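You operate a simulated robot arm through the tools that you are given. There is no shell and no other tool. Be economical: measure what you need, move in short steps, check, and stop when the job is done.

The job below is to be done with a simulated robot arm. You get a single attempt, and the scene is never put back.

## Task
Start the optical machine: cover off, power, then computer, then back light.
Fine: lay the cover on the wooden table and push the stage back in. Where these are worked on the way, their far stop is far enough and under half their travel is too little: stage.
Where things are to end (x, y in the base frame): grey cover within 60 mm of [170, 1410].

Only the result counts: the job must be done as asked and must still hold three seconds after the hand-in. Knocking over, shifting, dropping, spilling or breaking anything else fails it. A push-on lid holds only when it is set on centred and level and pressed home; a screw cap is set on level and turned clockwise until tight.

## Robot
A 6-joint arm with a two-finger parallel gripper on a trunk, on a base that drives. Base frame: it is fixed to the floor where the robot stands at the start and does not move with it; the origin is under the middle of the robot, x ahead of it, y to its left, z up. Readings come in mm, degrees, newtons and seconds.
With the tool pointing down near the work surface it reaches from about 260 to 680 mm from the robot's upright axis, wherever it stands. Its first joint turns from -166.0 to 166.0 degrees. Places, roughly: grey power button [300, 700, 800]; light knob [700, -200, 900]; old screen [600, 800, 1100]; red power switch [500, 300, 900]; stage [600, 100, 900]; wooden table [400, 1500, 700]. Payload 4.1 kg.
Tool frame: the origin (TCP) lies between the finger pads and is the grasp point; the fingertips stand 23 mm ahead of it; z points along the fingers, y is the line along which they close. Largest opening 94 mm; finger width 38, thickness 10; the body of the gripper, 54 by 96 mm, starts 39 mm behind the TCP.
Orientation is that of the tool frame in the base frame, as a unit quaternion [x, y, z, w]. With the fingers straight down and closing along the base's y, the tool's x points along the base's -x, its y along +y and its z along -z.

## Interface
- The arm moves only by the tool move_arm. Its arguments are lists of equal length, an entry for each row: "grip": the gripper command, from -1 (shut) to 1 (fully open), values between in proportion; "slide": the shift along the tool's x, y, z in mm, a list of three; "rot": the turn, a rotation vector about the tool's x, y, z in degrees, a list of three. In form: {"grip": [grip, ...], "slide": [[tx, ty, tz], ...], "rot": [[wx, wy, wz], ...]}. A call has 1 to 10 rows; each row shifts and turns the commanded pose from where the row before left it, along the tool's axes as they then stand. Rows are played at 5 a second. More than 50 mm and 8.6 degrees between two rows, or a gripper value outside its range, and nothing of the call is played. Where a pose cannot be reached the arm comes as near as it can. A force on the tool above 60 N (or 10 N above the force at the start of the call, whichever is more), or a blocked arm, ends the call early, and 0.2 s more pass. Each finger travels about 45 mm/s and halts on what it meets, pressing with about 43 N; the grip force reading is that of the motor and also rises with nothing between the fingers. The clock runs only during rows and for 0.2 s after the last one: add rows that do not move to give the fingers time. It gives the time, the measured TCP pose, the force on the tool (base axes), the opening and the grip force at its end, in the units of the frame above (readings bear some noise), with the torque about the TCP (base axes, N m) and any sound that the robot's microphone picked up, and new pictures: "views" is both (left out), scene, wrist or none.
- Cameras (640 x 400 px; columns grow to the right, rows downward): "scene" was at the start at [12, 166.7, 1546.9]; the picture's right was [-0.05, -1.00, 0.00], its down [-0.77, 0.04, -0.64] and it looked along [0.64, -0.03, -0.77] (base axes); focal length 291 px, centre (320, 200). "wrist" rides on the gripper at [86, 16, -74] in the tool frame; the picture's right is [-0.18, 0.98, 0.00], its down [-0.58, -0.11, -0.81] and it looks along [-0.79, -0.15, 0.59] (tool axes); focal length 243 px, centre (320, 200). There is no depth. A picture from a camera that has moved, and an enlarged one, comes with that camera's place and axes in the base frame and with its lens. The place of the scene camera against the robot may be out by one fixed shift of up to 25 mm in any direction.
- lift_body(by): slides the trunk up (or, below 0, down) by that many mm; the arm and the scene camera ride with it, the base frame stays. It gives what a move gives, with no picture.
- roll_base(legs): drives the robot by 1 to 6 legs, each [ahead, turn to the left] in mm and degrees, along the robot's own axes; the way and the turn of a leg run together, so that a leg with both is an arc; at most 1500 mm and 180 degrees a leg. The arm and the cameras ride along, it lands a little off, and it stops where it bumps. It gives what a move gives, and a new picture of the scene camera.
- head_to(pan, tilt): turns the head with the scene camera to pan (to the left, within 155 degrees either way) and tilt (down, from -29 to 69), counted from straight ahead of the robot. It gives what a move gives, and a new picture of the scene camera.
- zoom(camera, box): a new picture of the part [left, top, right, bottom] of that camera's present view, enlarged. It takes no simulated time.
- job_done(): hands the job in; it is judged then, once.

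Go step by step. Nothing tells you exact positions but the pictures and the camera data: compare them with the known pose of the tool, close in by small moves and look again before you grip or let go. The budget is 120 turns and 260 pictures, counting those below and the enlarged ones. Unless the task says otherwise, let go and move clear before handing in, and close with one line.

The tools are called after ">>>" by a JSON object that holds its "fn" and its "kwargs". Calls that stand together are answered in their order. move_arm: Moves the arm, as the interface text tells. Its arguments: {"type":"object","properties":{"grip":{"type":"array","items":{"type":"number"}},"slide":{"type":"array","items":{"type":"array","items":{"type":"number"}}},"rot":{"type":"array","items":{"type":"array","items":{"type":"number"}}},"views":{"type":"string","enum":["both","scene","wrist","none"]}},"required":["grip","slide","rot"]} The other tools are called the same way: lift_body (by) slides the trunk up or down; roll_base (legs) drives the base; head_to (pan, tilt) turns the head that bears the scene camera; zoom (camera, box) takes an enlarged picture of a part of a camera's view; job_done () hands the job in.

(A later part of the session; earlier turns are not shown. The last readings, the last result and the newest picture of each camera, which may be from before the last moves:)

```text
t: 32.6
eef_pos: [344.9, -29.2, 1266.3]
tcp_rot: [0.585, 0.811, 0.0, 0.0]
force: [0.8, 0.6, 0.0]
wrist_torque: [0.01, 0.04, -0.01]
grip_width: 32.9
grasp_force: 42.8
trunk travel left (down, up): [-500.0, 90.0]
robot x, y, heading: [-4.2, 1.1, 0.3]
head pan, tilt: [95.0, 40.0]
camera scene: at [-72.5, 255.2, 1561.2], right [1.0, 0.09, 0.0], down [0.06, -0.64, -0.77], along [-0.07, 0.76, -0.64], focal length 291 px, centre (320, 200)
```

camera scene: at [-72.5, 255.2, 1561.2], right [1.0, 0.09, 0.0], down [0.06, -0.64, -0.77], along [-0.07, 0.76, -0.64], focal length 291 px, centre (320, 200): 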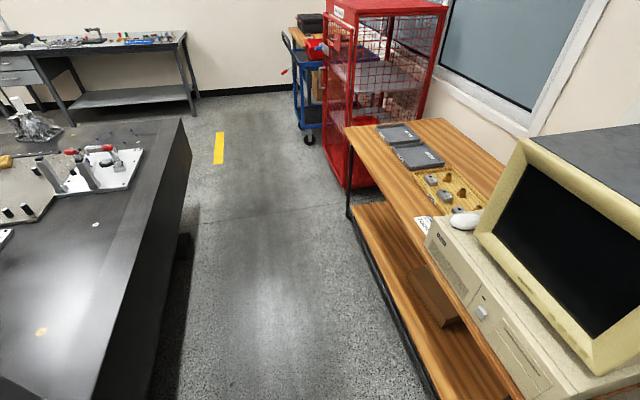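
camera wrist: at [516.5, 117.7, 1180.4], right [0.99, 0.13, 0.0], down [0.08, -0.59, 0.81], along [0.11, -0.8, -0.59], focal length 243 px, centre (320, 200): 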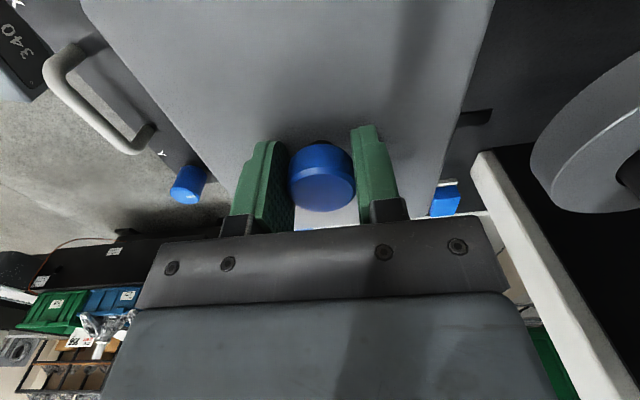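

Behind stands a black table, with an aisle about 1 m wide beside the wooden table. I'll back up a little, turn left, and check before driving along the aisle.

>>> {"fn": "roll_base", "kwargs": {"legs": [[-100, 0], [0, 97]]}}

>>> {"fn": "head_to", "kwargs": {"pan": 0, "tilt": 45}}

```text
t: 37.9
eef_pos: [-115.7, 346.0, 1266.6]
tcp_rot: [-0.227, 0.974, 0.0, 0.0]
force: [0.0, -0.8, -1.1]
wrist_torque: [0.02, -0.01, -0.02]
grip_width: 32.5
grasp_force: 43.1
trunk travel left (down, up): [-500.0, 90.0]
robot x, y, heading: [-98.8, -0.8, 98.3]
head pan, tilt: [95.0, 40.0]
camera scene: at [-341.2, -99.1, 1561.2], right [-0.23, 0.97, 0.0], down [0.63, 0.15, -0.77], along [-0.75, -0.18, -0.64], focal length 291 px, centre (320, 200)
```

scene: 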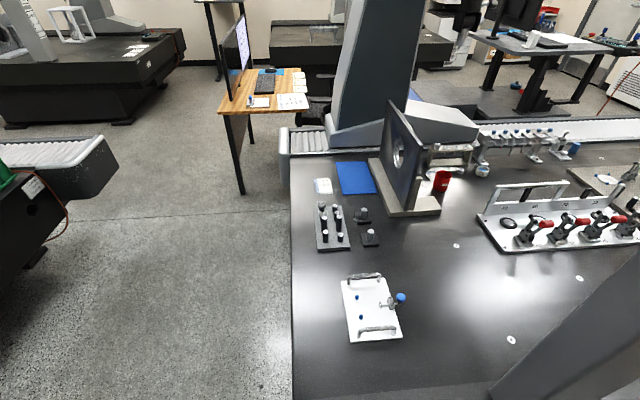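

```text
t: 39.6
eef_pos: [-116.3, 344.9, 1267.0]
tcp_rot: [-0.229, 0.973, 0.001, 0.001]
force: [0.4, -1.2, -1.4]
wrist_torque: [-0.01, -0.02, 0.0]
grip_width: 33.0
grasp_force: 42.9
trunk travel left (down, up): [-500.0, 90.0]
robot x, y, heading: [-93.9, -1.2, 98.3]
head pan, tilt: [0.0, 45.0]
camera scene: at [-270.2, 0.9, 1554.0], right [0.99, 0.14, 0.0], down [0.1, -0.7, -0.71], along [-0.1, 0.7, -0.71], focal length 291 px, centre (320, 200)
```

scene: 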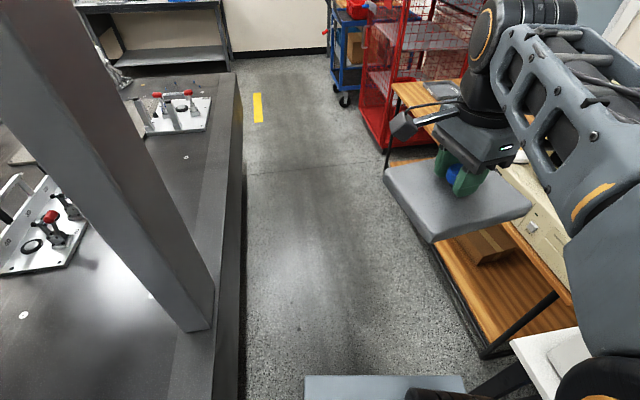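

The way ahead is clear and my heading (98°) leads to the intended stand. I drive ahead 1250 mm.

>>> {"fn": "roll_base", "kwargs": {"legs": [[1250, 0]]}}

>>> {"fn": "head_to", "kwargs": {"pan": -80, "tilt": 50}}

```text
t: 46.0
eef_pos: [-321.8, 1618.7, 1267.3]
tcp_rot: [-0.237, 0.972, 0.0, 0.001]
force: [0.5, -0.1, -0.3]
wrist_torque: [0.01, -0.01, -0.02]
grip_width: 33.0
grasp_force: 42.9
trunk travel left (down, up): [-500.0, 90.0]
robot x, y, heading: [-296.7, 1272.4, 99.3]
head pan, tilt: [0.0, 45.0]
camera scene: at [-468.7, 1270.9, 1554.0], right [0.99, 0.16, 0.0], down [0.12, -0.7, -0.71], along [-0.12, 0.7, -0.71], focal length 291 px, centre (320, 200)
```

scene: 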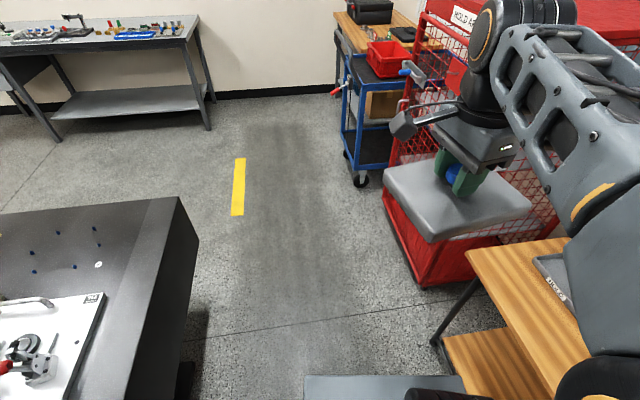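

```text
t: 47.6
eef_pos: [-322.3, 1619.0, 1267.0]
tcp_rot: [-0.237, 0.971, 0.0, 0.0]
force: [-0.2, 0.2, -1.6]
wrist_torque: [0.02, 0.01, -0.01]
grip_width: 32.7
grasp_force: 43.2
trunk travel left (down, up): [-500.0, 90.0]
robot x, y, heading: [-292.0, 1274.9, 99.2]
head pan, tilt: [-80.0, 50.0]
camera scene: at [-382.8, 1216.2, 1547.1], right [0.33, -0.94, 0.0], down [-0.72, -0.26, -0.64], along [0.61, 0.21, -0.77], focal length 291 px, centre (320, 200)
```

scene: 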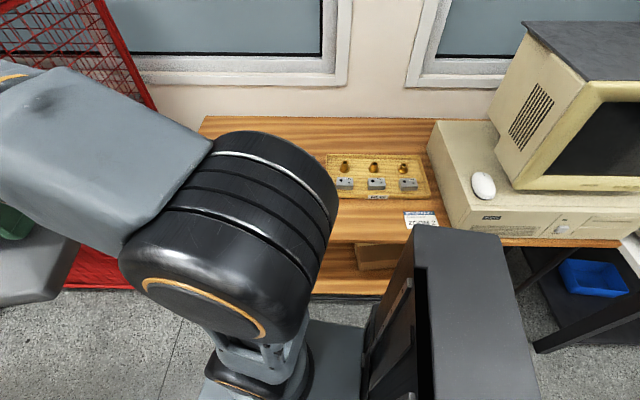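

The table edge lies about 420 mm to my right. I turn toward it in two parts with a short back-off between for clearance.

>>> {"fn": "roll_base", "kwargs": {"legs": [[0, -40], [-60, 0], [0, -40]]}}

>>> {"fn": "head_to", "kwargs": {"pan": 0, "tilt": 50}}

```text
t: 52.3
eef_pos: [6.8, 1308.4, 1266.9]
tcp_rot: [0.438, 0.899, 0.0, 0.001]
force: [0.1, -0.3, -2.2]
wrist_torque: [-0.01, 0.02, -0.01]
grip_width: 32.9
grasp_force: 43.7
trunk travel left (down, up): [-500.0, 90.0]
robot x, y, heading: [-325.7, 1216.4, 20.0]
head pan, tilt: [-80.0, 50.0]
camera scene: at [-406.9, 1293.5, 1547.1], right [-0.87, -0.5, 0.0], down [-0.38, 0.66, -0.64], along [0.32, -0.56, -0.77], focal length 291 px, centre (320, 200)
```

scene: 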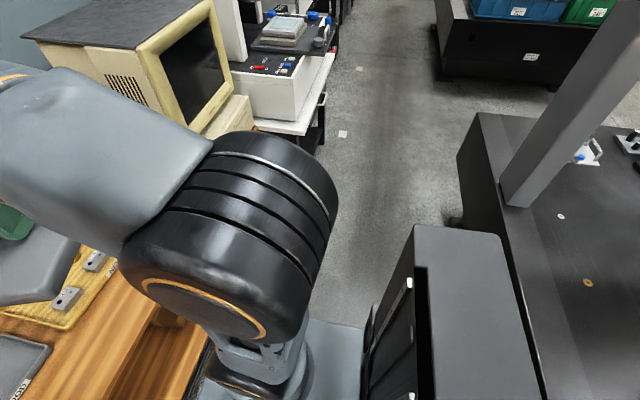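

```text
t: 53.8
eef_pos: [7.4, 1307.8, 1267.4]
tcp_rot: [0.437, 0.899, 0.0, 0.0]
force: [-0.3, -0.1, -1.3]
wrist_torque: [0.01, -0.03, 0.0]
grip_width: 33.1
grasp_force: 42.8
trunk travel left (down, up): [-500.0, 90.0]
robot x, y, heading: [-331.4, 1222.4, 19.6]
head pan, tilt: [0.0, 50.0]
camera scene: at [-373.1, 1386.5, 1547.1], right [0.34, -0.94, 0.0], down [-0.72, -0.26, -0.64], along [0.6, 0.22, -0.77], focal length 291 px, centre (320, 200)
```

scene: 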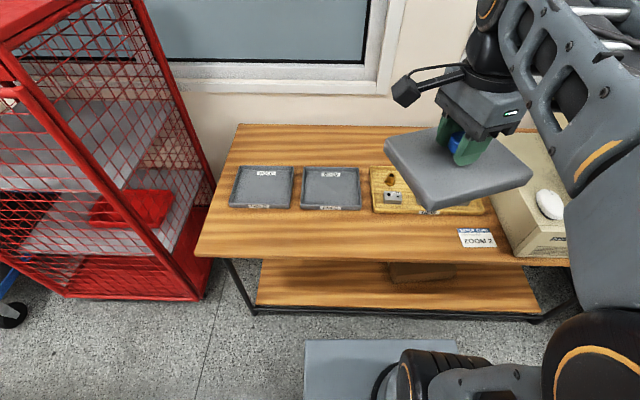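

I see free wood in front of the tablets and board; the target is about there. I turn the cover parallel to the table edge and move above a spot near (193, 1418).

>>> {"fn": "move_arm", "kwargs": {"grip": [-1, -1, -1, -1, -1, -1, -1, -1, -1], "slide": [[0, 0, 0], [0, 0, 0], [0, 0, 0], [8, 42, 0], [8, 42, 0], [8, 42, 0], [8, 42, 0], [8, 42, 0], [0, 0, 0]], "rot": [[0, 0, 6.1], [0, 0, 6.1], [0, 0, 6.1], [0, 0, 0], [0, 0, 0], [0, 0, 0], [0, 0, 0], [0, 0, 0], [0, 0, 0]]}}

```text
t: 55.8
eef_pos: [190.6, 1417.0, 1266.6]
tcp_rot: [0.575, 0.818, 0.0, 0.0]
force: [0.4, 0.9, -1.6]
wrist_torque: [-0.01, 0.0, 0.0]
grip_width: 33.1
grasp_force: 42.6
trunk travel left (down, up): [-500.0, 90.0]
robot x, y, heading: [-327.5, 1221.8, 19.8]
head pan, tilt: [0.0, 50.0]
camera scene: at [-373.0, 1386.6, 1547.1], right [0.34, -0.94, 0.0], down [-0.72, -0.26, -0.64], along [0.6, 0.22, -0.77], focal length 291 px, centre (320, 200)
camera wrist: at [177.4, 1504.0, 1339.4], right [0.99, 0.16, 0.0], down [0.09, -0.58, 0.81], along [0.13, -0.8, -0.59], focal length 243 px, centre (320, 200)
```

scene: 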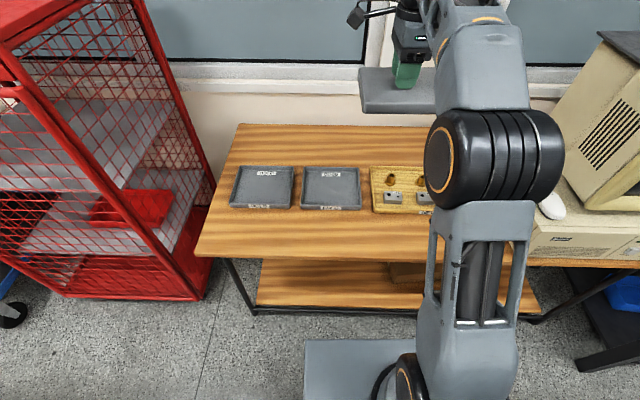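
wrist: 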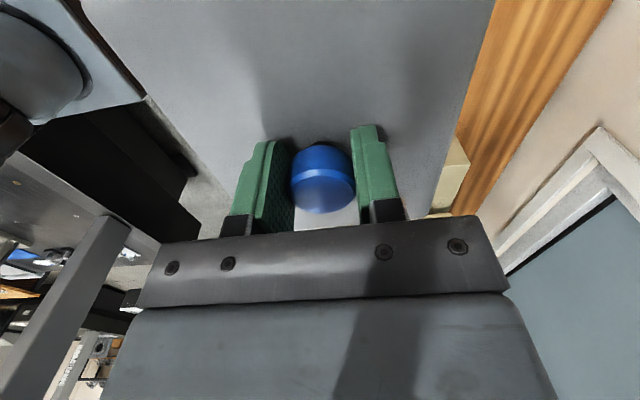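

Now I lower the trunk in stages.

>>> {"fn": "lift_body", "kwargs": {"by": -300}}

>>> {"fn": "head_to", "kwargs": {"pan": 0, "tilt": 45}}

>>> {"fn": "move_arm", "kwargs": {"grip": [-1], "slide": [[0, 0, 0]], "rot": [[0, 0, 0]], "views": "wrist"}}

```text
t: 58.8
eef_pos: [189.9, 1417.0, 966.2]
tcp_rot: [0.574, 0.819, 0.001, 0.0]
force: [-0.4, 0.3, -1.4]
wrist_torque: [-0.01, 0.02, -0.04]
grip_width: 32.9
grasp_force: 43.1
trunk travel left (down, up): [-200.0, 390.0]
robot x, y, heading: [-324.8, 1220.1, 20.2]
head pan, tilt: [0.0, 50.0]
```

```text
t: 59.5
eef_pos: [190.8, 1416.5, 965.4]
tcp_rot: [0.575, 0.818, -0.001, 0.0]
force: [0.2, 0.1, -2.2]
wrist_torque: [0.01, -0.03, -0.02]
grip_width: 32.9
grasp_force: 43.0
trunk travel left (down, up): [-200.0, 390.0]
robot x, y, heading: [-327.3, 1216.8, 20.1]
head pan, tilt: [0.0, 45.0]
camera scene: at [-369.0, 1388.1, 1253.9], right [0.34, -0.94, 0.0], down [-0.66, -0.24, -0.71], along [0.66, 0.24, -0.71], focal length 291 px, centre (320, 200)
```

scene: 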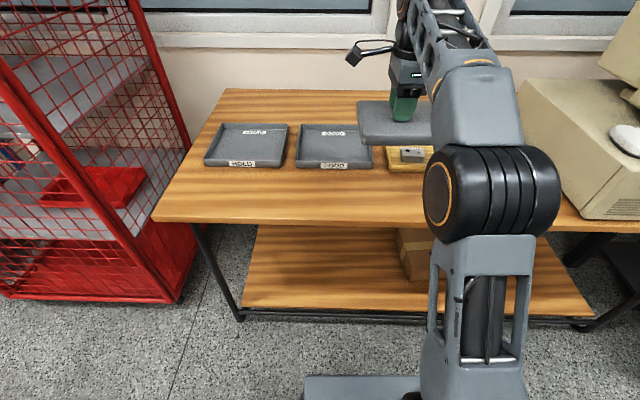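

```text
t: 59.9
eef_pos: [190.9, 1416.9, 965.5]
tcp_rot: [0.575, 0.818, 0.0, 0.0]
force: [0.3, -0.7, -1.4]
wrist_torque: [-0.01, 0.0, 0.0]
grip_width: 33.0
grasp_force: 43.7
trunk travel left (down, up): [-200.0, 390.0]
robot x, y, heading: [-326.4, 1220.5, 20.1]
head pan, tilt: [0.0, 45.0]
camera wrist: at [177.3, 1503.7, 1039.5], right [0.99, 0.16, 0.0], down [0.09, -0.58, 0.81], along [0.13, -0.8, -0.59], focal length 243 px, centre (320, 200)
```

wrist: 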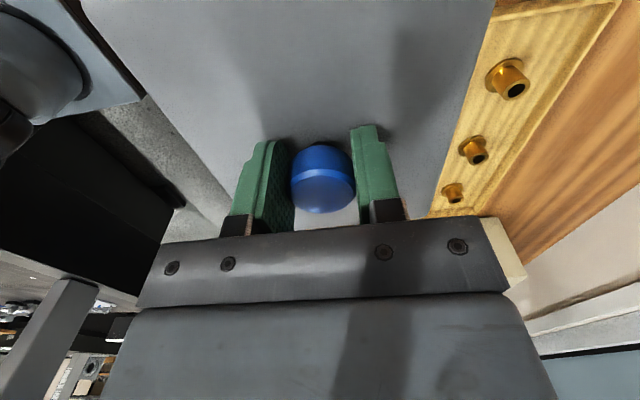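

The table top is near z≈729 and the free strip is about 175 mm deep, the cover about 135 mm. I shift 11 mm toward the edge to centre it and lower further.

>>> {"fn": "move_arm", "kwargs": {"grip": [-1, -1], "slide": [[0, -11, 0], [0, 0, 0]], "rot": [[0, 0, 0], [0, 0, 0]], "views": "none"}}

>>> {"fn": "lift_body", "kwargs": {"by": -130}}

>>> {"fn": "head_to", "kwargs": {"pan": -5, "tilt": 40}}

>>> {"fn": "zoom", "kwargs": {"camera": "wrist", "box": [0, 0, 640, 400]}}

```text
t: 60.5
eef_pos: [180.4, 1413.9, 964.7]
tcp_rot: [0.575, 0.818, 0.0, 0.001]
force: [-0.3, 0.3, -0.8]
wrist_torque: [-0.02, 0.0, 0.02]
grip_width: 33.0
grasp_force: 43.0
trunk travel left (down, up): [-200.0, 390.0]
robot x, y, heading: [-328.7, 1221.4, 20.1]
head pan, tilt: [0.0, 45.0]
```

```text
t: 62.0
eef_pos: [181.4, 1414.5, 835.5]
tcp_rot: [0.575, 0.818, 0.0, 0.0]
force: [0.9, 0.2, -1.0]
wrist_torque: [0.0, 0.02, 0.01]
grip_width: 32.9
grasp_force: 43.3
trunk travel left (down, up): [-70.0, 520.0]
robot x, y, heading: [-326.4, 1215.5, 20.0]
head pan, tilt: [0.0, 45.0]
```

```text
t: 62.7
eef_pos: [180.5, 1413.1, 835.3]
tcp_rot: [0.575, 0.818, 0.0, -0.001]
force: [-0.1, 0.3, -1.6]
wrist_torque: [0.0, 0.0, -0.01]
grip_width: 33.0
grasp_force: 43.5
trunk travel left (down, up): [-70.0, 520.0]
robot x, y, heading: [-323.9, 1218.9, 19.8]
head pan, tilt: [-5.0, 40.0]
camera scene: at [-363.3, 1382.3, 1131.2], right [0.26, -0.97, 0.0], down [-0.62, -0.17, -0.77], along [0.74, 0.2, -0.64], focal length 291 px, centre (320, 200)
```

scene: 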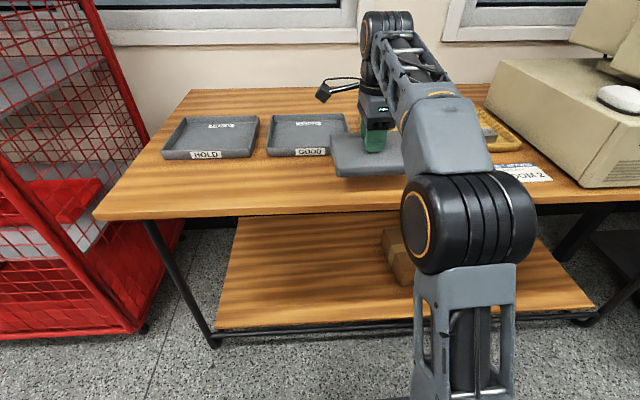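

```text
1.00 times, centred on (320, 200) of wrist
camera zoom: at [166.9, 1500.6, 908.9], right [0.99, 0.16, 0.0], down [0.09, -0.58, 0.81], along [0.13, -0.8, -0.59], focal length 243 px, centre (320, 200)
```

zoom: 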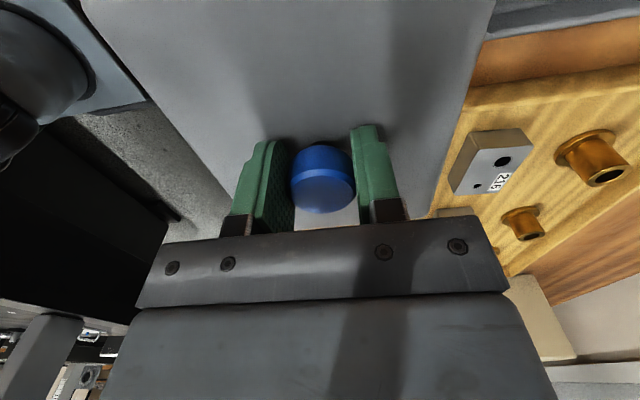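

I check the clearance to the "GOOD" tray and the tan board before going lower.

>>> {"fn": "zoom", "kwargs": {"camera": "scene", "box": [240, 80, 560, 260]}}

```text
2.00 times, centred on (400, 170) of scene
camera zoom: at [-363.3, 1382.3, 1131.2], right [0.26, -0.97, 0.0], down [-0.62, -0.17, -0.77], along [0.74, 0.2, -0.64], focal length 582 px, centre (160, 260)
```

zoom: 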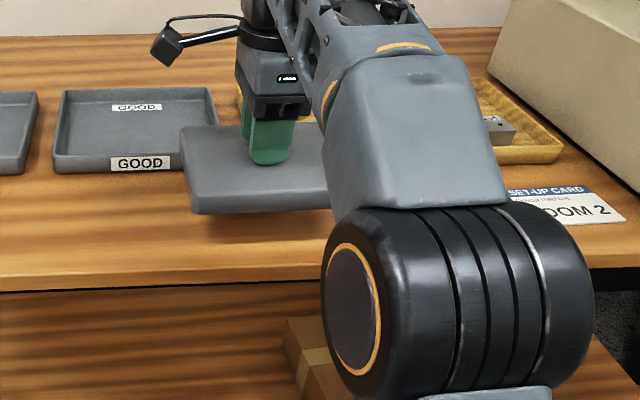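

Clearances are fine (about 65 mm to the tray, 98 mm from the edge). I descend.

>>> {"fn": "move_arm", "kwargs": {"grip": [-1, -1, -1, -1, -1], "slide": [[0, 0, 10], [0, 0, 10], [0, 0, 5], [0, 0, 5], [0, 0, 0]], "rot": [[0, 0, 0], [0, 0, 0], [0, 0, 0], [0, 0, 0], [0, 0, 0]], "views": "none"}}

>>> {"fn": "zoom", "kwargs": {"camera": "scene", "box": [240, 80, 560, 260]}}

```text
t: 63.9
eef_pos: [179.6, 1414.3, 804.4]
tcp_rot: [0.575, 0.818, 0.001, 0.0]
force: [-0.4, 0.2, -0.8]
wrist_torque: [0.02, 0.02, 0.02]
grip_width: 32.9
grasp_force: 42.9
trunk travel left (down, up): [-70.0, 520.0]
robot x, y, heading: [-325.9, 1220.5, 20.0]
head pan, tilt: [-5.0, 40.0]
```

```text
2.00 times, centred on (400, 170) of scene
camera zoom: at [-363.3, 1382.2, 1131.2], right [0.26, -0.97, 0.0], down [-0.62, -0.17, -0.77], along [0.74, 0.2, -0.64], focal length 582 px, centre (160, 260)
```

zoom: 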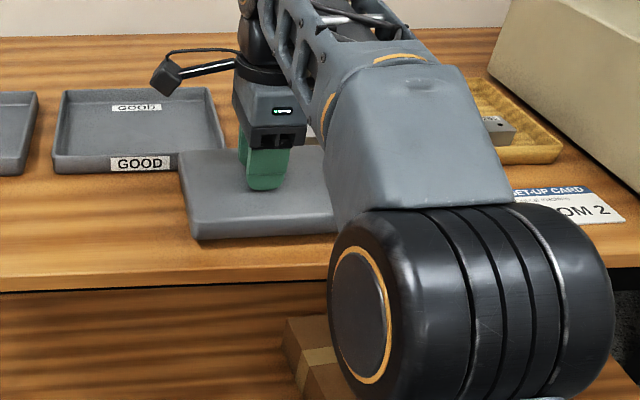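

>>> {"fn": "move_arm", "kwargs": {"grip": [-1, -1, -1, -1], "slide": [[0, 0, 4], [0, 0, 4], [0, 0, 3], [0, 0, 0]], "rot": [[0, 0, 0], [0, 0, 0], [0, 0, 0], [0, 0, 0]], "views": "none"}}

>>> {"fn": "zoom", "kwargs": {"camera": "scene", "box": [300, 120, 460, 210]}}

```text
t: 64.9
eef_pos: [180.9, 1414.1, 793.8]
tcp_rot: [0.574, 0.819, 0.0, 0.0]
force: [-0.7, -0.7, -1.2]
wrist_torque: [0.0, 0.03, -0.03]
grip_width: 32.9
grasp_force: 43.2
trunk travel left (down, up): [-70.0, 520.0]
robot x, y, heading: [-327.0, 1222.2, 19.9]
head pan, tilt: [-5.0, 40.0]
```

```text
4.00 times, centred on (380, 165) of scene
camera zoom: at [-363.3, 1382.2, 1131.2], right [0.26, -0.97, 0.0], down [-0.62, -0.17, -0.77], along [0.74, 0.2, -0.64], focal length 1165 px, centre (80, 340)
```

zoom: 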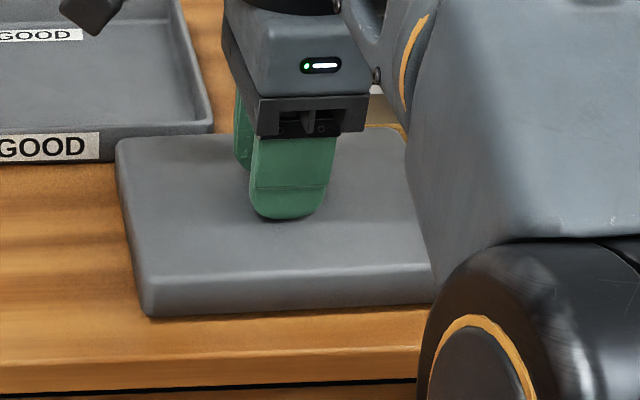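

>>> {"fn": "move_arm", "kwargs": {"grip": [-1, -1, -1, -1], "slide": [[0, 0, 2], [0, 0, 2], [0, 0, 2], [0, 0, 0]], "rot": [[0, 0, 0], [0, 0, 0], [0, 0, 0], [0, 0, 0]], "views": "none"}}

>>> {"fn": "zoom", "kwargs": {"camera": "scene", "box": [300, 120, 460, 210]}}

```text
t: 65.9
eef_pos: [180.4, 1413.4, 788.8]
tcp_rot: [0.575, 0.818, 0.0, 0.001]
force: [0.6, 0.7, 3.1]
wrist_torque: [-0.14, 0.23, -0.02]
grip_width: 33.0
grasp_force: 43.4
trunk travel left (down, up): [-70.0, 520.0]
robot x, y, heading: [-329.5, 1218.7, 20.2]
head pan, tilt: [-5.0, 40.0]
```

```text
4.00 times, centred on (380, 165) of scene
camera zoom: at [-363.4, 1382.3, 1131.3], right [0.26, -0.97, 0.0], down [-0.62, -0.17, -0.77], along [0.74, 0.2, -0.64], focal length 1165 px, centre (80, 340)
```

zoom: 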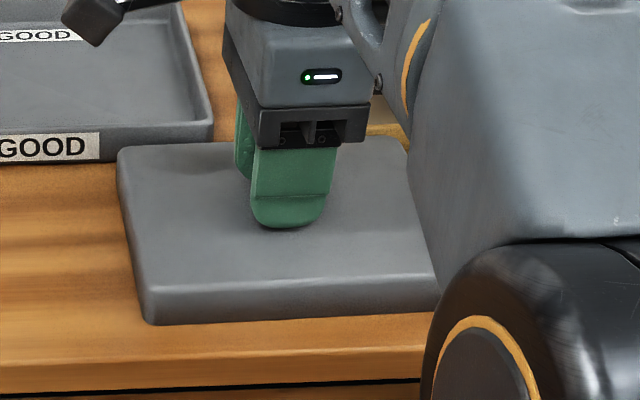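

It touches the wood (front edge first, so it isn't on the board). I press 1 mm more, release and rise.

>>> {"fn": "move_arm", "kwargs": {"grip": [-1, -0.6, 0, 0.4, 0.4, 0.4], "slide": [[0, 0, 1.2], [0, 0, 0], [0, 0, 0], [0, 0, 0], [0, 0, 0], [0, 0, 0]], "rot": [[0, 0, 0], [0, 0, 0], [0, 0, 0], [0, 0, 0], [0, 0, 0], [0, 0, 0]], "views": "wrist"}}

>>> {"fn": "move_arm", "kwargs": {"grip": [0.4, 0.4, 0.4, 0.4], "slide": [[0, 0, -15], [0, 0, -30], [0, 0, -40], [0, 0, 0]], "rot": [[0, 0, 0], [0, 0, 0], [0, 0, 0], [0, 0, 0]], "views": "both"}}

```text
t: 67.3
eef_pos: [180.6, 1413.6, 787.0]
tcp_rot: [0.575, 0.818, 0.001, -0.001]
force: [0.5, -0.8, 0.0]
wrist_torque: [0.02, 0.02, 0.02]
grip_width: 65.8
grasp_force: 0.1
trunk travel left (down, up): [-70.0, 520.0]
robot x, y, heading: [-330.1, 1221.2, 19.9]
head pan, tilt: [-5.0, 40.0]
camera wrist: at [166.8, 1500.5, 861.3], right [0.99, 0.16, 0.0], down [0.09, -0.58, 0.81], along [0.13, -0.8, -0.59], focal length 243 px, centre (320, 200)
```

wrist: 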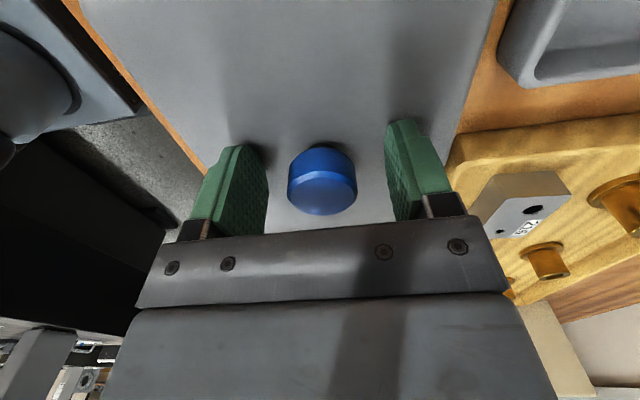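

```text
t: 68.3
eef_pos: [180.2, 1412.0, 871.7]
tcp_rot: [0.575, 0.818, 0.0, 0.001]
force: [-0.4, -0.5, -0.1]
wrist_torque: [-0.02, 0.01, 0.0]
grip_width: 65.9
grasp_force: 0.1
trunk travel left (down, up): [-70.0, 520.0]
robot x, y, heading: [-327.9, 1219.4, 19.9]
head pan, tilt: [-5.0, 40.0]
camera scene: at [-363.3, 1382.2, 1131.2], right [0.26, -0.97, 0.0], down [-0.62, -0.17, -0.77], along [0.74, 0.2, -0.64], focal length 291 px, centre (320, 200)
camera wrist: at [167.1, 1499.9, 946.1], right [0.99, 0.16, 0.0], down [0.09, -0.58, 0.81], along [0.13, -0.8, -0.59], focal length 243 px, centre (320, 200)
```

scene: 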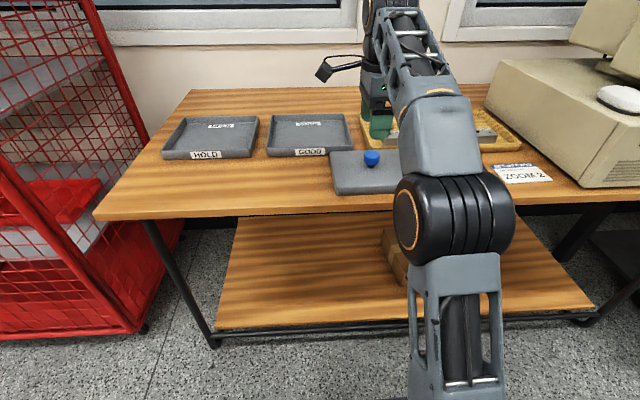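
wrist: 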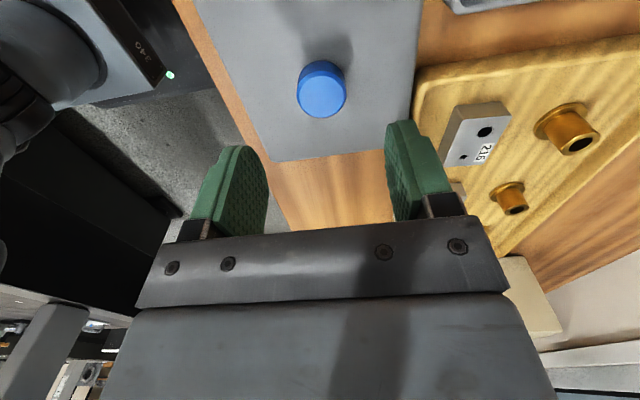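

The cover rests on the wood at about (181, 1414), well within tolerance. I tuck the arm back, raise the trunk, and drive to a place from which both the red switch and the computer button are in reach.

>>> {"fn": "move_arm", "kwargs": {"grip": [0.4, 0.4, 0.4, 0.4, 0.4, 0.4, 0.4, 0.4], "slide": [[0, 0, -45], [0, 0, -45], [0, 0, -30], [0, -45, 0], [0, -45, 0], [0, -45, 0], [0, -45, 0], [0, 0, 0]], "rot": [[0, 0, 0], [0, 0, 0], [0, 0, 0], [0, 0, 0], [0, 0, 0], [0, 0, 0], [0, 0, 0], [0, 0, 0]], "views": "none"}}

>>> {"fn": "lift_body", "kwargs": {"by": 330}}

>>> {"fn": "roll_base", "kwargs": {"legs": [[-30, 0], [0, -97]]}}

```text
t: 70.1
eef_pos: [-24.0, 1338.6, 910.8]
tcp_rot: [0.576, 0.817, 0.0, 0.0]
force: [-0.4, 0.0, 1.6]
wrist_torque: [0.0, -0.01, -0.01]
grip_width: 66.0
grasp_force: 0.1
out of reach, approached as far as the arm can: row 1, 2, 3
trunk travel left (down, up): [-70.0, 520.0]
robot x, y, heading: [-325.7, 1221.1, 20.0]
head pan, tilt: [-5.0, 40.0]
```

```text
t: 73.3
eef_pos: [-23.9, 1338.4, 1240.8]
tcp_rot: [0.575, 0.818, -0.001, 0.0]
force: [-0.7, -0.4, 0.6]
wrist_torque: [0.02, 0.02, -0.03]
grip_width: 65.6
grasp_force: 0.0
trunk travel left (down, up): [-400.0, 190.0]
robot x, y, heading: [-327.4, 1222.0, 20.0]
head pan, tilt: [-5.0, 40.0]
```

```text
t: 78.3
eef_pos: [-277.5, 894.6, 1240.8]
tcp_rot: [0.994, 0.107, 0.0, 0.0]
force: [-0.8, 0.4, -0.9]
wrist_torque: [0.0, 0.01, 0.0]
grip_width: 65.7
grasp_force: 0.1
trunk travel left (down, up): [-400.0, 190.0]
robot x, y, heading: [-354.8, 1209.0, -77.2]
head pan, tilt: [-5.0, 40.0]
camera scene: at [-199.8, 1224.6, 1461.2], right [-0.99, -0.13, 0.0], down [-0.08, 0.64, -0.77], along [0.1, -0.76, -0.64], focal length 291 px, centre (320, 200)
```

scene: 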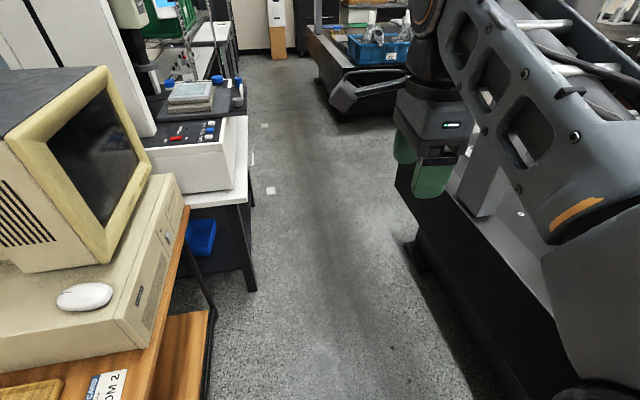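

The aisle is clear. I drive to about (−190, 380) and turn to face the machine's left part.

>>> {"fn": "roll_base", "kwargs": {"legs": [[0, -1.5], [845, 0], [0, 97.7]]}}

>>> {"fn": "head_to", "kwargs": {"pan": 0, "tilt": 50}}

```text
t: 87.3
eef_pos: [108.5, 486.1, 1240.8]
tcp_rot: [0.591, 0.807, 0.0, -0.001]
force: [1.0, 0.9, 0.5]
wrist_torque: [-0.03, 0.0, -0.01]
grip_width: 65.5
grasp_force: 0.0
trunk travel left (down, up): [-400.0, 190.0]
robot x, y, heading: [-201.6, 379.6, 17.8]
head pan, tilt: [-5.0, 40.0]
camera scene: at [-229.4, 543.4, 1461.2], right [0.22, -0.98, 0.0], down [-0.63, -0.14, -0.77], along [0.75, 0.17, -0.64], focal length 291 px, centre (320, 200)
```

scene: 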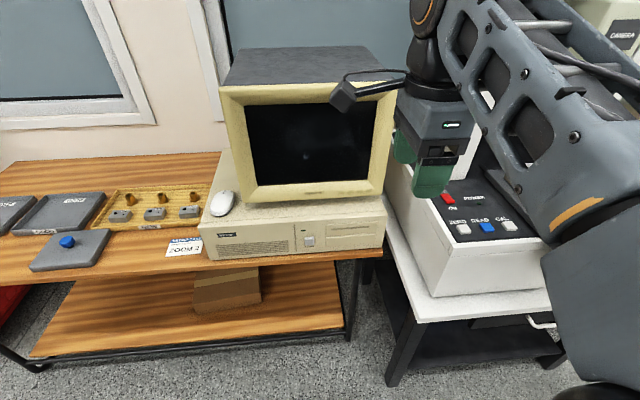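

```text
t: 88.0
eef_pos: [108.2, 487.2, 1240.8]
tcp_rot: [0.592, 0.806, 0.0, 0.001]
force: [0.3, -0.2, 1.2]
wrist_torque: [0.01, -0.03, -0.01]
grip_width: 66.0
grasp_force: 0.0
trunk travel left (down, up): [-400.0, 190.0]
robot x, y, heading: [-199.5, 380.1, 17.6]
head pan, tilt: [0.0, 50.0]
camera scene: at [-238.9, 548.1, 1447.1], right [0.3, -0.95, 0.0], down [-0.73, -0.23, -0.64], along [0.61, 0.2, -0.77], focal length 291 px, centre (320, 200)
```

scene: 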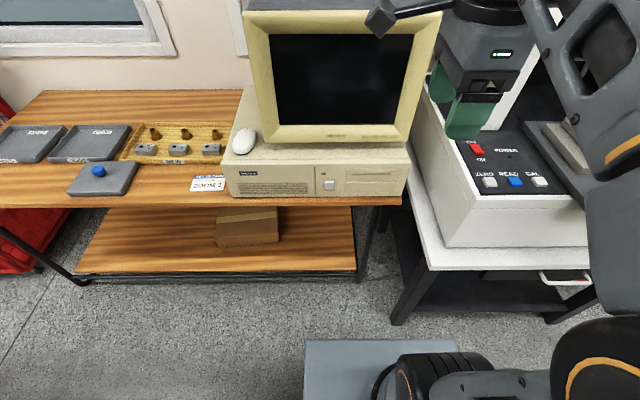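

I see the computer button and the red switch. I move 50 mm forward and bring the closed fingers above the red switch.

>>> {"fn": "roll_base", "kwargs": {"legs": [[50, 0]]}}

>>> {"fn": "move_arm", "kwargs": {"grip": [-1, -1, -1, -1, -1, -1, -1, -1, -1, -1], "slide": [[-35, 33, 0], [-35, 33, 0], [-35, 33, 0], [-35, 33, 0], [-35, 33, 0], [-35, 33, 0], [0, 0, 30], [0, 0, 30], [0, 0, 30], [0, 0, 0]], "rot": [[0, 0, 0], [0, 0, 0], [0, 0, 0], [0, 0, 0], [0, 0, 0], [0, 0, 0], [0, 0, 0], [0, 0, 0], [0, 0, 0], [0, 0, 0]]}}

```text
t: 88.9
eef_pos: [156.8, 501.9, 1240.2]
tcp_rot: [0.592, 0.806, 0.0, 0.0]
force: [0.8, 0.3, 0.2]
wrist_torque: [-0.03, 0.0, -0.01]
grip_width: 65.7
grasp_force: 0.0
trunk travel left (down, up): [-400.0, 190.0]
robot x, y, heading: [-147.6, 393.4, 17.5]
head pan, tilt: [0.0, 50.0]
camera scene: at [-190.2, 563.7, 1447.1], right [0.3, -0.95, 0.0], down [-0.73, -0.23, -0.64], along [0.61, 0.2, -0.77], focal length 291 px, centre (320, 200)
```

scene: 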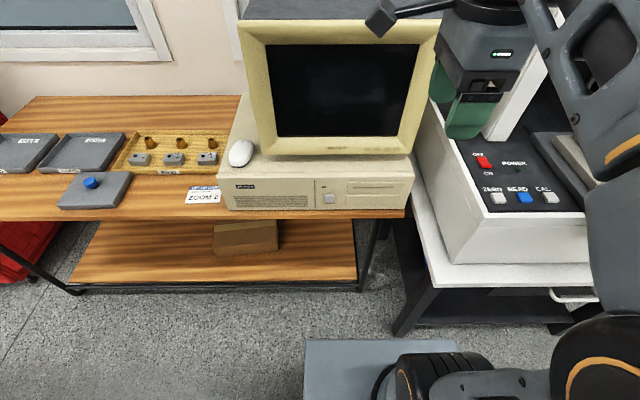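

```text
t: 91.1
eef_pos: [383.8, 361.1, 1130.4]
tcp_rot: [0.592, 0.806, 0.001, 0.0]
force: [-0.1, 0.5, 0.3]
wrist_torque: [0.01, 0.02, 0.02]
grip_width: 0.0
grasp_force: 42.5
out of reach, approached as far as the arm can: row 5, 6
trunk travel left (down, up): [-400.0, 190.0]
robot x, y, heading: [-153.4, 393.1, 17.8]
head pan, tilt: [0.0, 50.0]
camera scene: at [-190.3, 563.5, 1447.1], right [0.3, -0.95, 0.0], down [-0.73, -0.23, -0.64], along [0.61, 0.2, -0.77], focal length 291 px, centre (320, 200)
camera wrist: at [372.9, 449.1, 1203.8], right [0.99, 0.12, 0.0], down [0.07, -0.59, 0.81], along [0.1, -0.8, -0.59], focal length 243 px, centre (320, 200)
```

scene: 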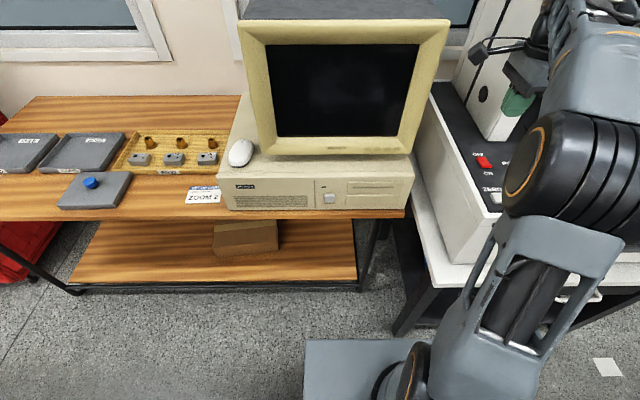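
wrist: 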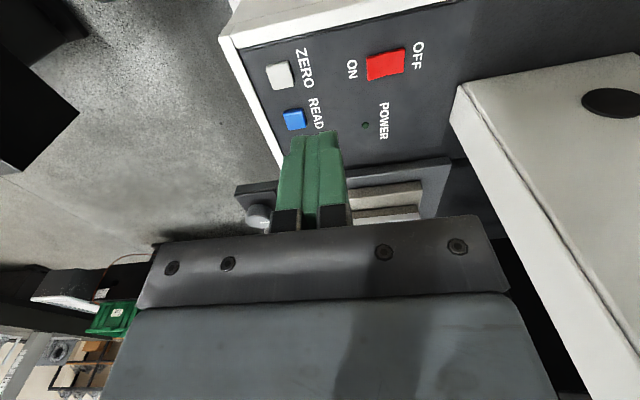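

The red switch is at about (460, 330, 921) with its ON end toward me at about (446, 326). I move above the ON end.

>>> {"fn": "move_arm", "kwargs": {"grip": [-1, -1, -1, -1, -1, -1], "slide": [[0, 0, 40], [-26, 24, 20], [-26, 24.5, 20], [0, 0, 40], [0, 0, 20], [0, 0, 0]], "rot": [[0, 0, 0], [0, 0, 0], [0, 0, 0], [0, 0, 0], [0, 0, 0], [0, 0, 0]]}}

```text
t: 92.5
eef_pos: [442.9, 327.8, 990.6]
tcp_rot: [0.592, 0.806, 0.001, 0.0]
force: [0.1, 0.1, -0.2]
wrist_torque: [0.02, -0.01, -0.02]
grip_width: 0.0
grasp_force: 43.0
trunk travel left (down, up): [-400.0, 190.0]
robot x, y, heading: [-155.4, 392.8, 17.7]
head pan, tilt: [0.0, 50.0]
camera scene: at [-190.3, 563.5, 1447.1], right [0.3, -0.95, 0.0], down [-0.73, -0.23, -0.64], along [0.61, 0.2, -0.77], focal length 291 px, centre (320, 200)
camera wrist: at [432.4, 415.7, 1064.9], right [0.99, 0.12, 0.0], down [0.07, -0.59, 0.81], along [0.1, -0.8, -0.59], focal length 243 px, centre (320, 200)
```

scene: 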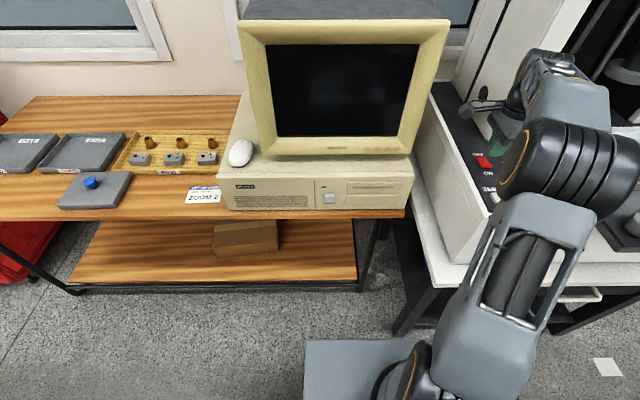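
wrist: 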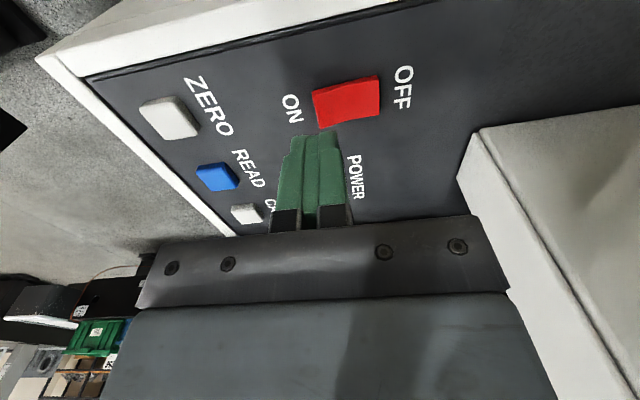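

The ON end is near (444, 323). I shift slightly and press down carefully.

>>> {"fn": "move_arm", "kwargs": {"grip": [-1, -1, -1, -1, -1, -1], "slide": [[-4, 4, 0], [0, 0, 20], [0, 0, 14], [0, 0, 3], [0, 0, 3], [0, 0, 0]], "rot": [[0, 0, 0], [0, 0, 0], [0, 0, 0], [0, 0, 0], [0, 0, 0], [0, 0, 0]], "views": "wrist"}}

```text
t: 93.9
eef_pos: [447.8, 325.6, 954.0]
tcp_rot: [0.592, 0.806, 0.002, 0.004]
force: [-2.6, -0.4, 22.7]
wrist_torque: [0.33, -0.05, 0.03]
grip_width: 0.3
grasp_force: 42.2
trunk travel left (down, up): [-400.0, 190.0]
robot x, y, heading: [-153.0, 399.7, 17.5]
head pan, tilt: [0.0, 50.0]
camera wrist: at [437.2, 413.6, 1026.8], right [0.99, 0.12, 0.01], down [0.06, -0.59, 0.81], along [0.1, -0.8, -0.59], focal length 243 px, centre (320, 200)
```

wrist: 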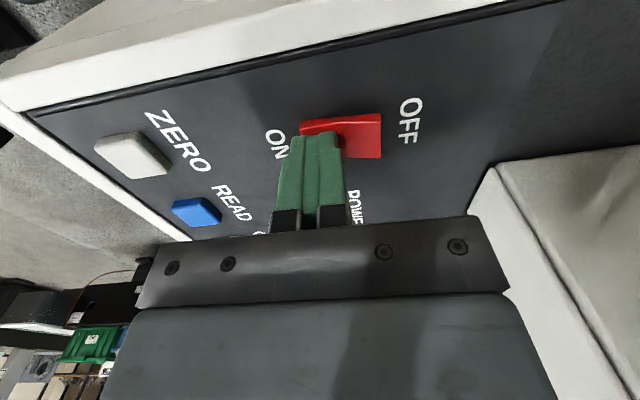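

Contact on the raised ON end (23 N). I press farther in small steps.

>>> {"fn": "move_arm", "kwargs": {"grip": [-1, -1, -1, -1, -1], "slide": [[0, 0, 2], [0, 0, 2], [0, 0, 2], [0, 0, 2], [0, 0, 0]], "rot": [[0, 0, 0], [0, 0, 0], [0, 0, 0], [0, 0, 0], [0, 0, 0]], "views": "wrist"}}

```text
t: 95.0
eef_pos: [448.3, 326.2, 952.6]
tcp_rot: [0.592, 0.806, 0.004, 0.01]
force: [-17.8, 1.6, 20.2]
wrist_torque: [0.37, 0.31, 0.3]
grip_width: 0.3
grasp_force: 42.2
trunk travel left (down, up): [-400.0, 190.0]
robot x, y, heading: [-155.3, 397.9, 17.8]
head pan, tilt: [0.0, 50.0]
stopped in row 5: the force on the tool passed its limit (the readings are from after the stop); the commanded pose is now the measured one
camera wrist: at [436.2, 413.9, 1026.5], right [0.99, 0.12, 0.02], down [0.05, -0.58, 0.81], along [0.11, -0.8, -0.59], focal length 243 px, centre (320, 200)
```

wrist: 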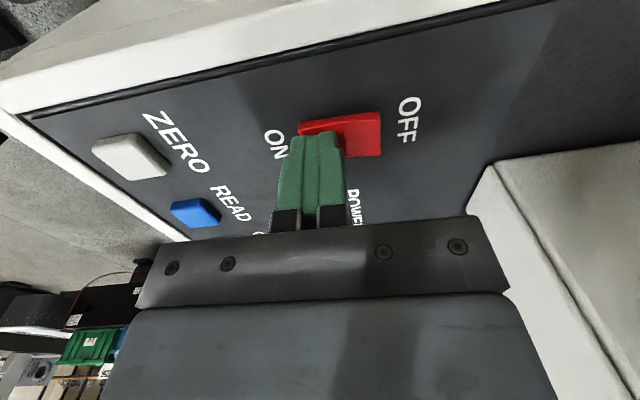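

Force limit reached. I rise to see whether the switch moved.

>>> {"fn": "move_arm", "kwargs": {"grip": [-1, -1, -1], "slide": [[0, 0, -20], [0, 0, -25], [0, 0, 0]], "rot": [[0, 0, 0], [0, 0, 0], [0, 0, 0]], "views": "wrist"}}

>>> {"fn": "zoom", "kwargs": {"camera": "wrist", "box": [220, 20, 460, 170]}}

```text
t: 95.8
eef_pos: [450.2, 327.1, 994.7]
tcp_rot: [0.592, 0.806, 0.004, 0.008]
force: [-0.1, -0.4, 0.2]
wrist_torque: [-0.02, 0.02, 0.04]
grip_width: 0.0
grasp_force: 42.5
trunk travel left (down, up): [-400.0, 190.0]
robot x, y, heading: [-152.6, 393.6, 17.6]
head pan, tilt: [0.0, 50.0]
camera wrist: at [438.7, 414.4, 1067.1], right [0.99, 0.12, 0.02], down [0.06, -0.59, 0.81], along [0.11, -0.8, -0.59], focal length 243 px, centre (320, 200)
```

wrist: 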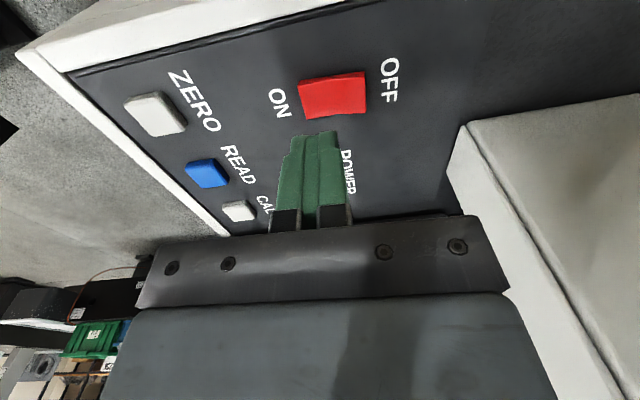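

```text
2.67 times, centred on (340, 95) of wrist
camera zoom: at [438.7, 414.4, 1067.1], right [0.99, 0.12, 0.02], down [0.06, -0.59, 0.81], along [0.11, -0.8, -0.59], focal length 647 px, centre (267, 480)
```

zoom: 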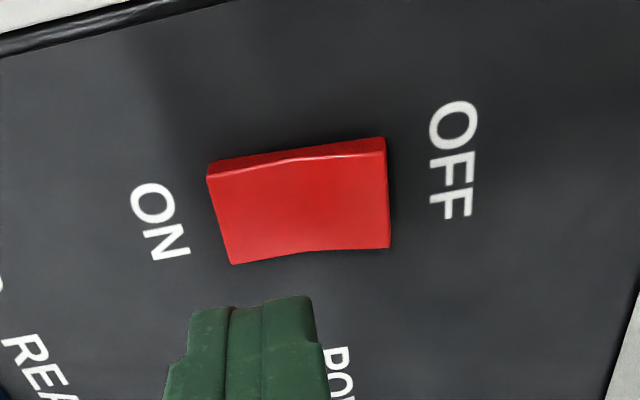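

I go back to the earlier viewpoint to compare the switch and the power LED.

>>> {"fn": "move_arm", "kwargs": {"grip": [-1, -1, -1, -1, -1], "slide": [[0, 0, -40], [26, -25, -40], [26, -25, -40], [0, 0, 0], [0, 0, 0]], "rot": [[0.9, 0.3, 0], [0, 0, 0], [0, 0, 0], [0, 0, 0], [0, 0, 0]], "views": "wrist"}}

>>> {"fn": "zoom", "kwargs": {"camera": "wrist", "box": [320, 20, 480, 150]}}

>>> {"fn": "zoom", "kwargs": {"camera": "scene", "box": [440, 130, 560, 220]}}

```text
refused: row 2 steps farther than a row can; nothing moved
```

```text
3.08 times, centred on (400, 85) of wrist
camera zoom: at [438.7, 414.4, 1067.1], right [0.99, 0.12, 0.02], down [0.06, -0.59, 0.81], along [0.11, -0.8, -0.59], focal length 746 px, centre (74, 554)
```

zoom: 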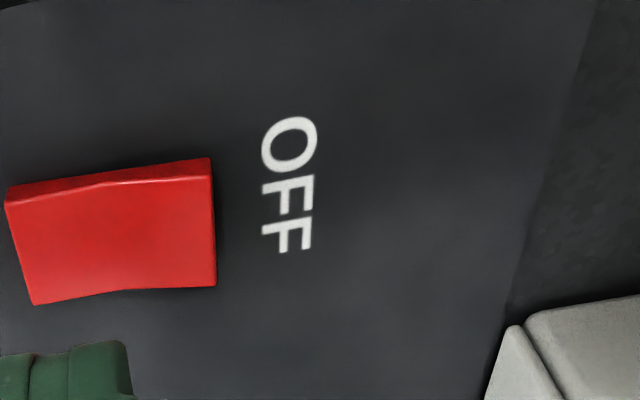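

```text
4.44 times, centred on (500, 175) of scene
camera zoom: at [-190.3, 563.5, 1447.0], right [0.3, -0.95, 0.0], down [-0.73, -0.23, -0.64], along [0.61, 0.2, -0.77], focal length 1294 px, centre (-480, 311)
```

zoom: 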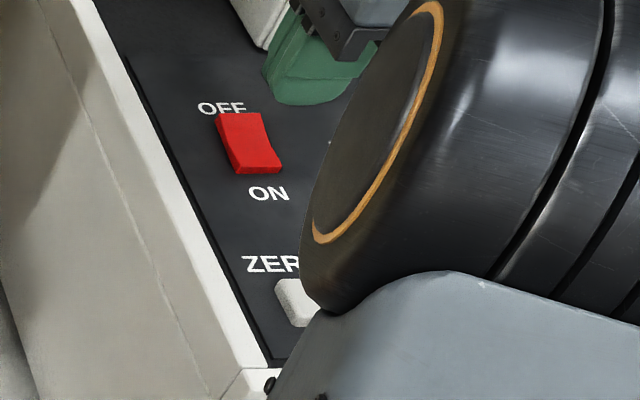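

>>> {"fn": "move_arm", "kwargs": {"grip": [-1, -1, -1, -1, -1], "slide": [[0, 0, -40], [26, -25, -30], [26, -25, -30], [0, 0, -30], [0, 0, 0]], "rot": [[0.9, 0.3, 0], [0, 0, 0], [0, 0, 0], [0, 0, 0], [0, 0, 0]], "views": "wrist"}}

>>> {"fn": "zoom", "kwargs": {"camera": "wrist", "box": [320, 20, 480, 150]}}

```text
t: 97.0
eef_pos: [386.0, 361.5, 1123.4]
tcp_rot: [0.592, 0.806, -0.001, 0.001]
force: [0.1, 0.2, 1.0]
wrist_torque: [0.04, 0.01, -0.01]
grip_width: 0.0
grasp_force: 42.4
trunk travel left (down, up): [-400.0, 190.0]
robot x, y, heading: [-154.6, 394.0, 17.7]
head pan, tilt: [0.0, 50.0]
camera wrist: at [375.9, 448.6, 1196.6], right [0.99, 0.12, 0.0], down [0.07, -0.59, 0.81], along [0.1, -0.8, -0.59], focal length 243 px, centre (320, 200)
```

wrist: 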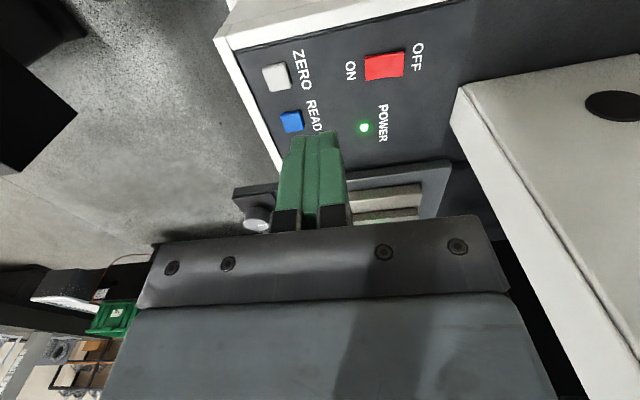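

```text
3.08 times, centred on (400, 85) of wrist
camera zoom: at [375.9, 448.6, 1196.6], right [0.99, 0.12, 0.0], down [0.07, -0.59, 0.81], along [0.1, -0.8, -0.59], focal length 746 px, centre (74, 554)
```

zoom: 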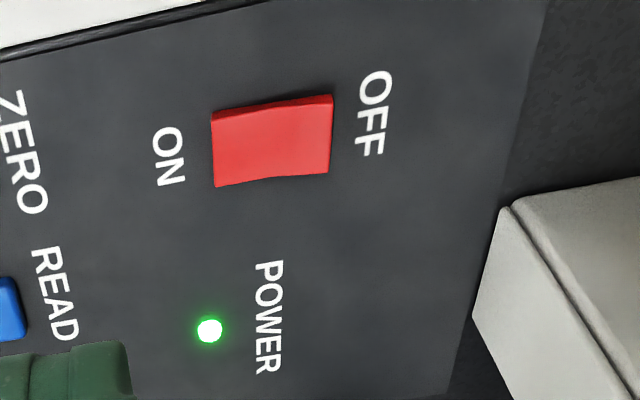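

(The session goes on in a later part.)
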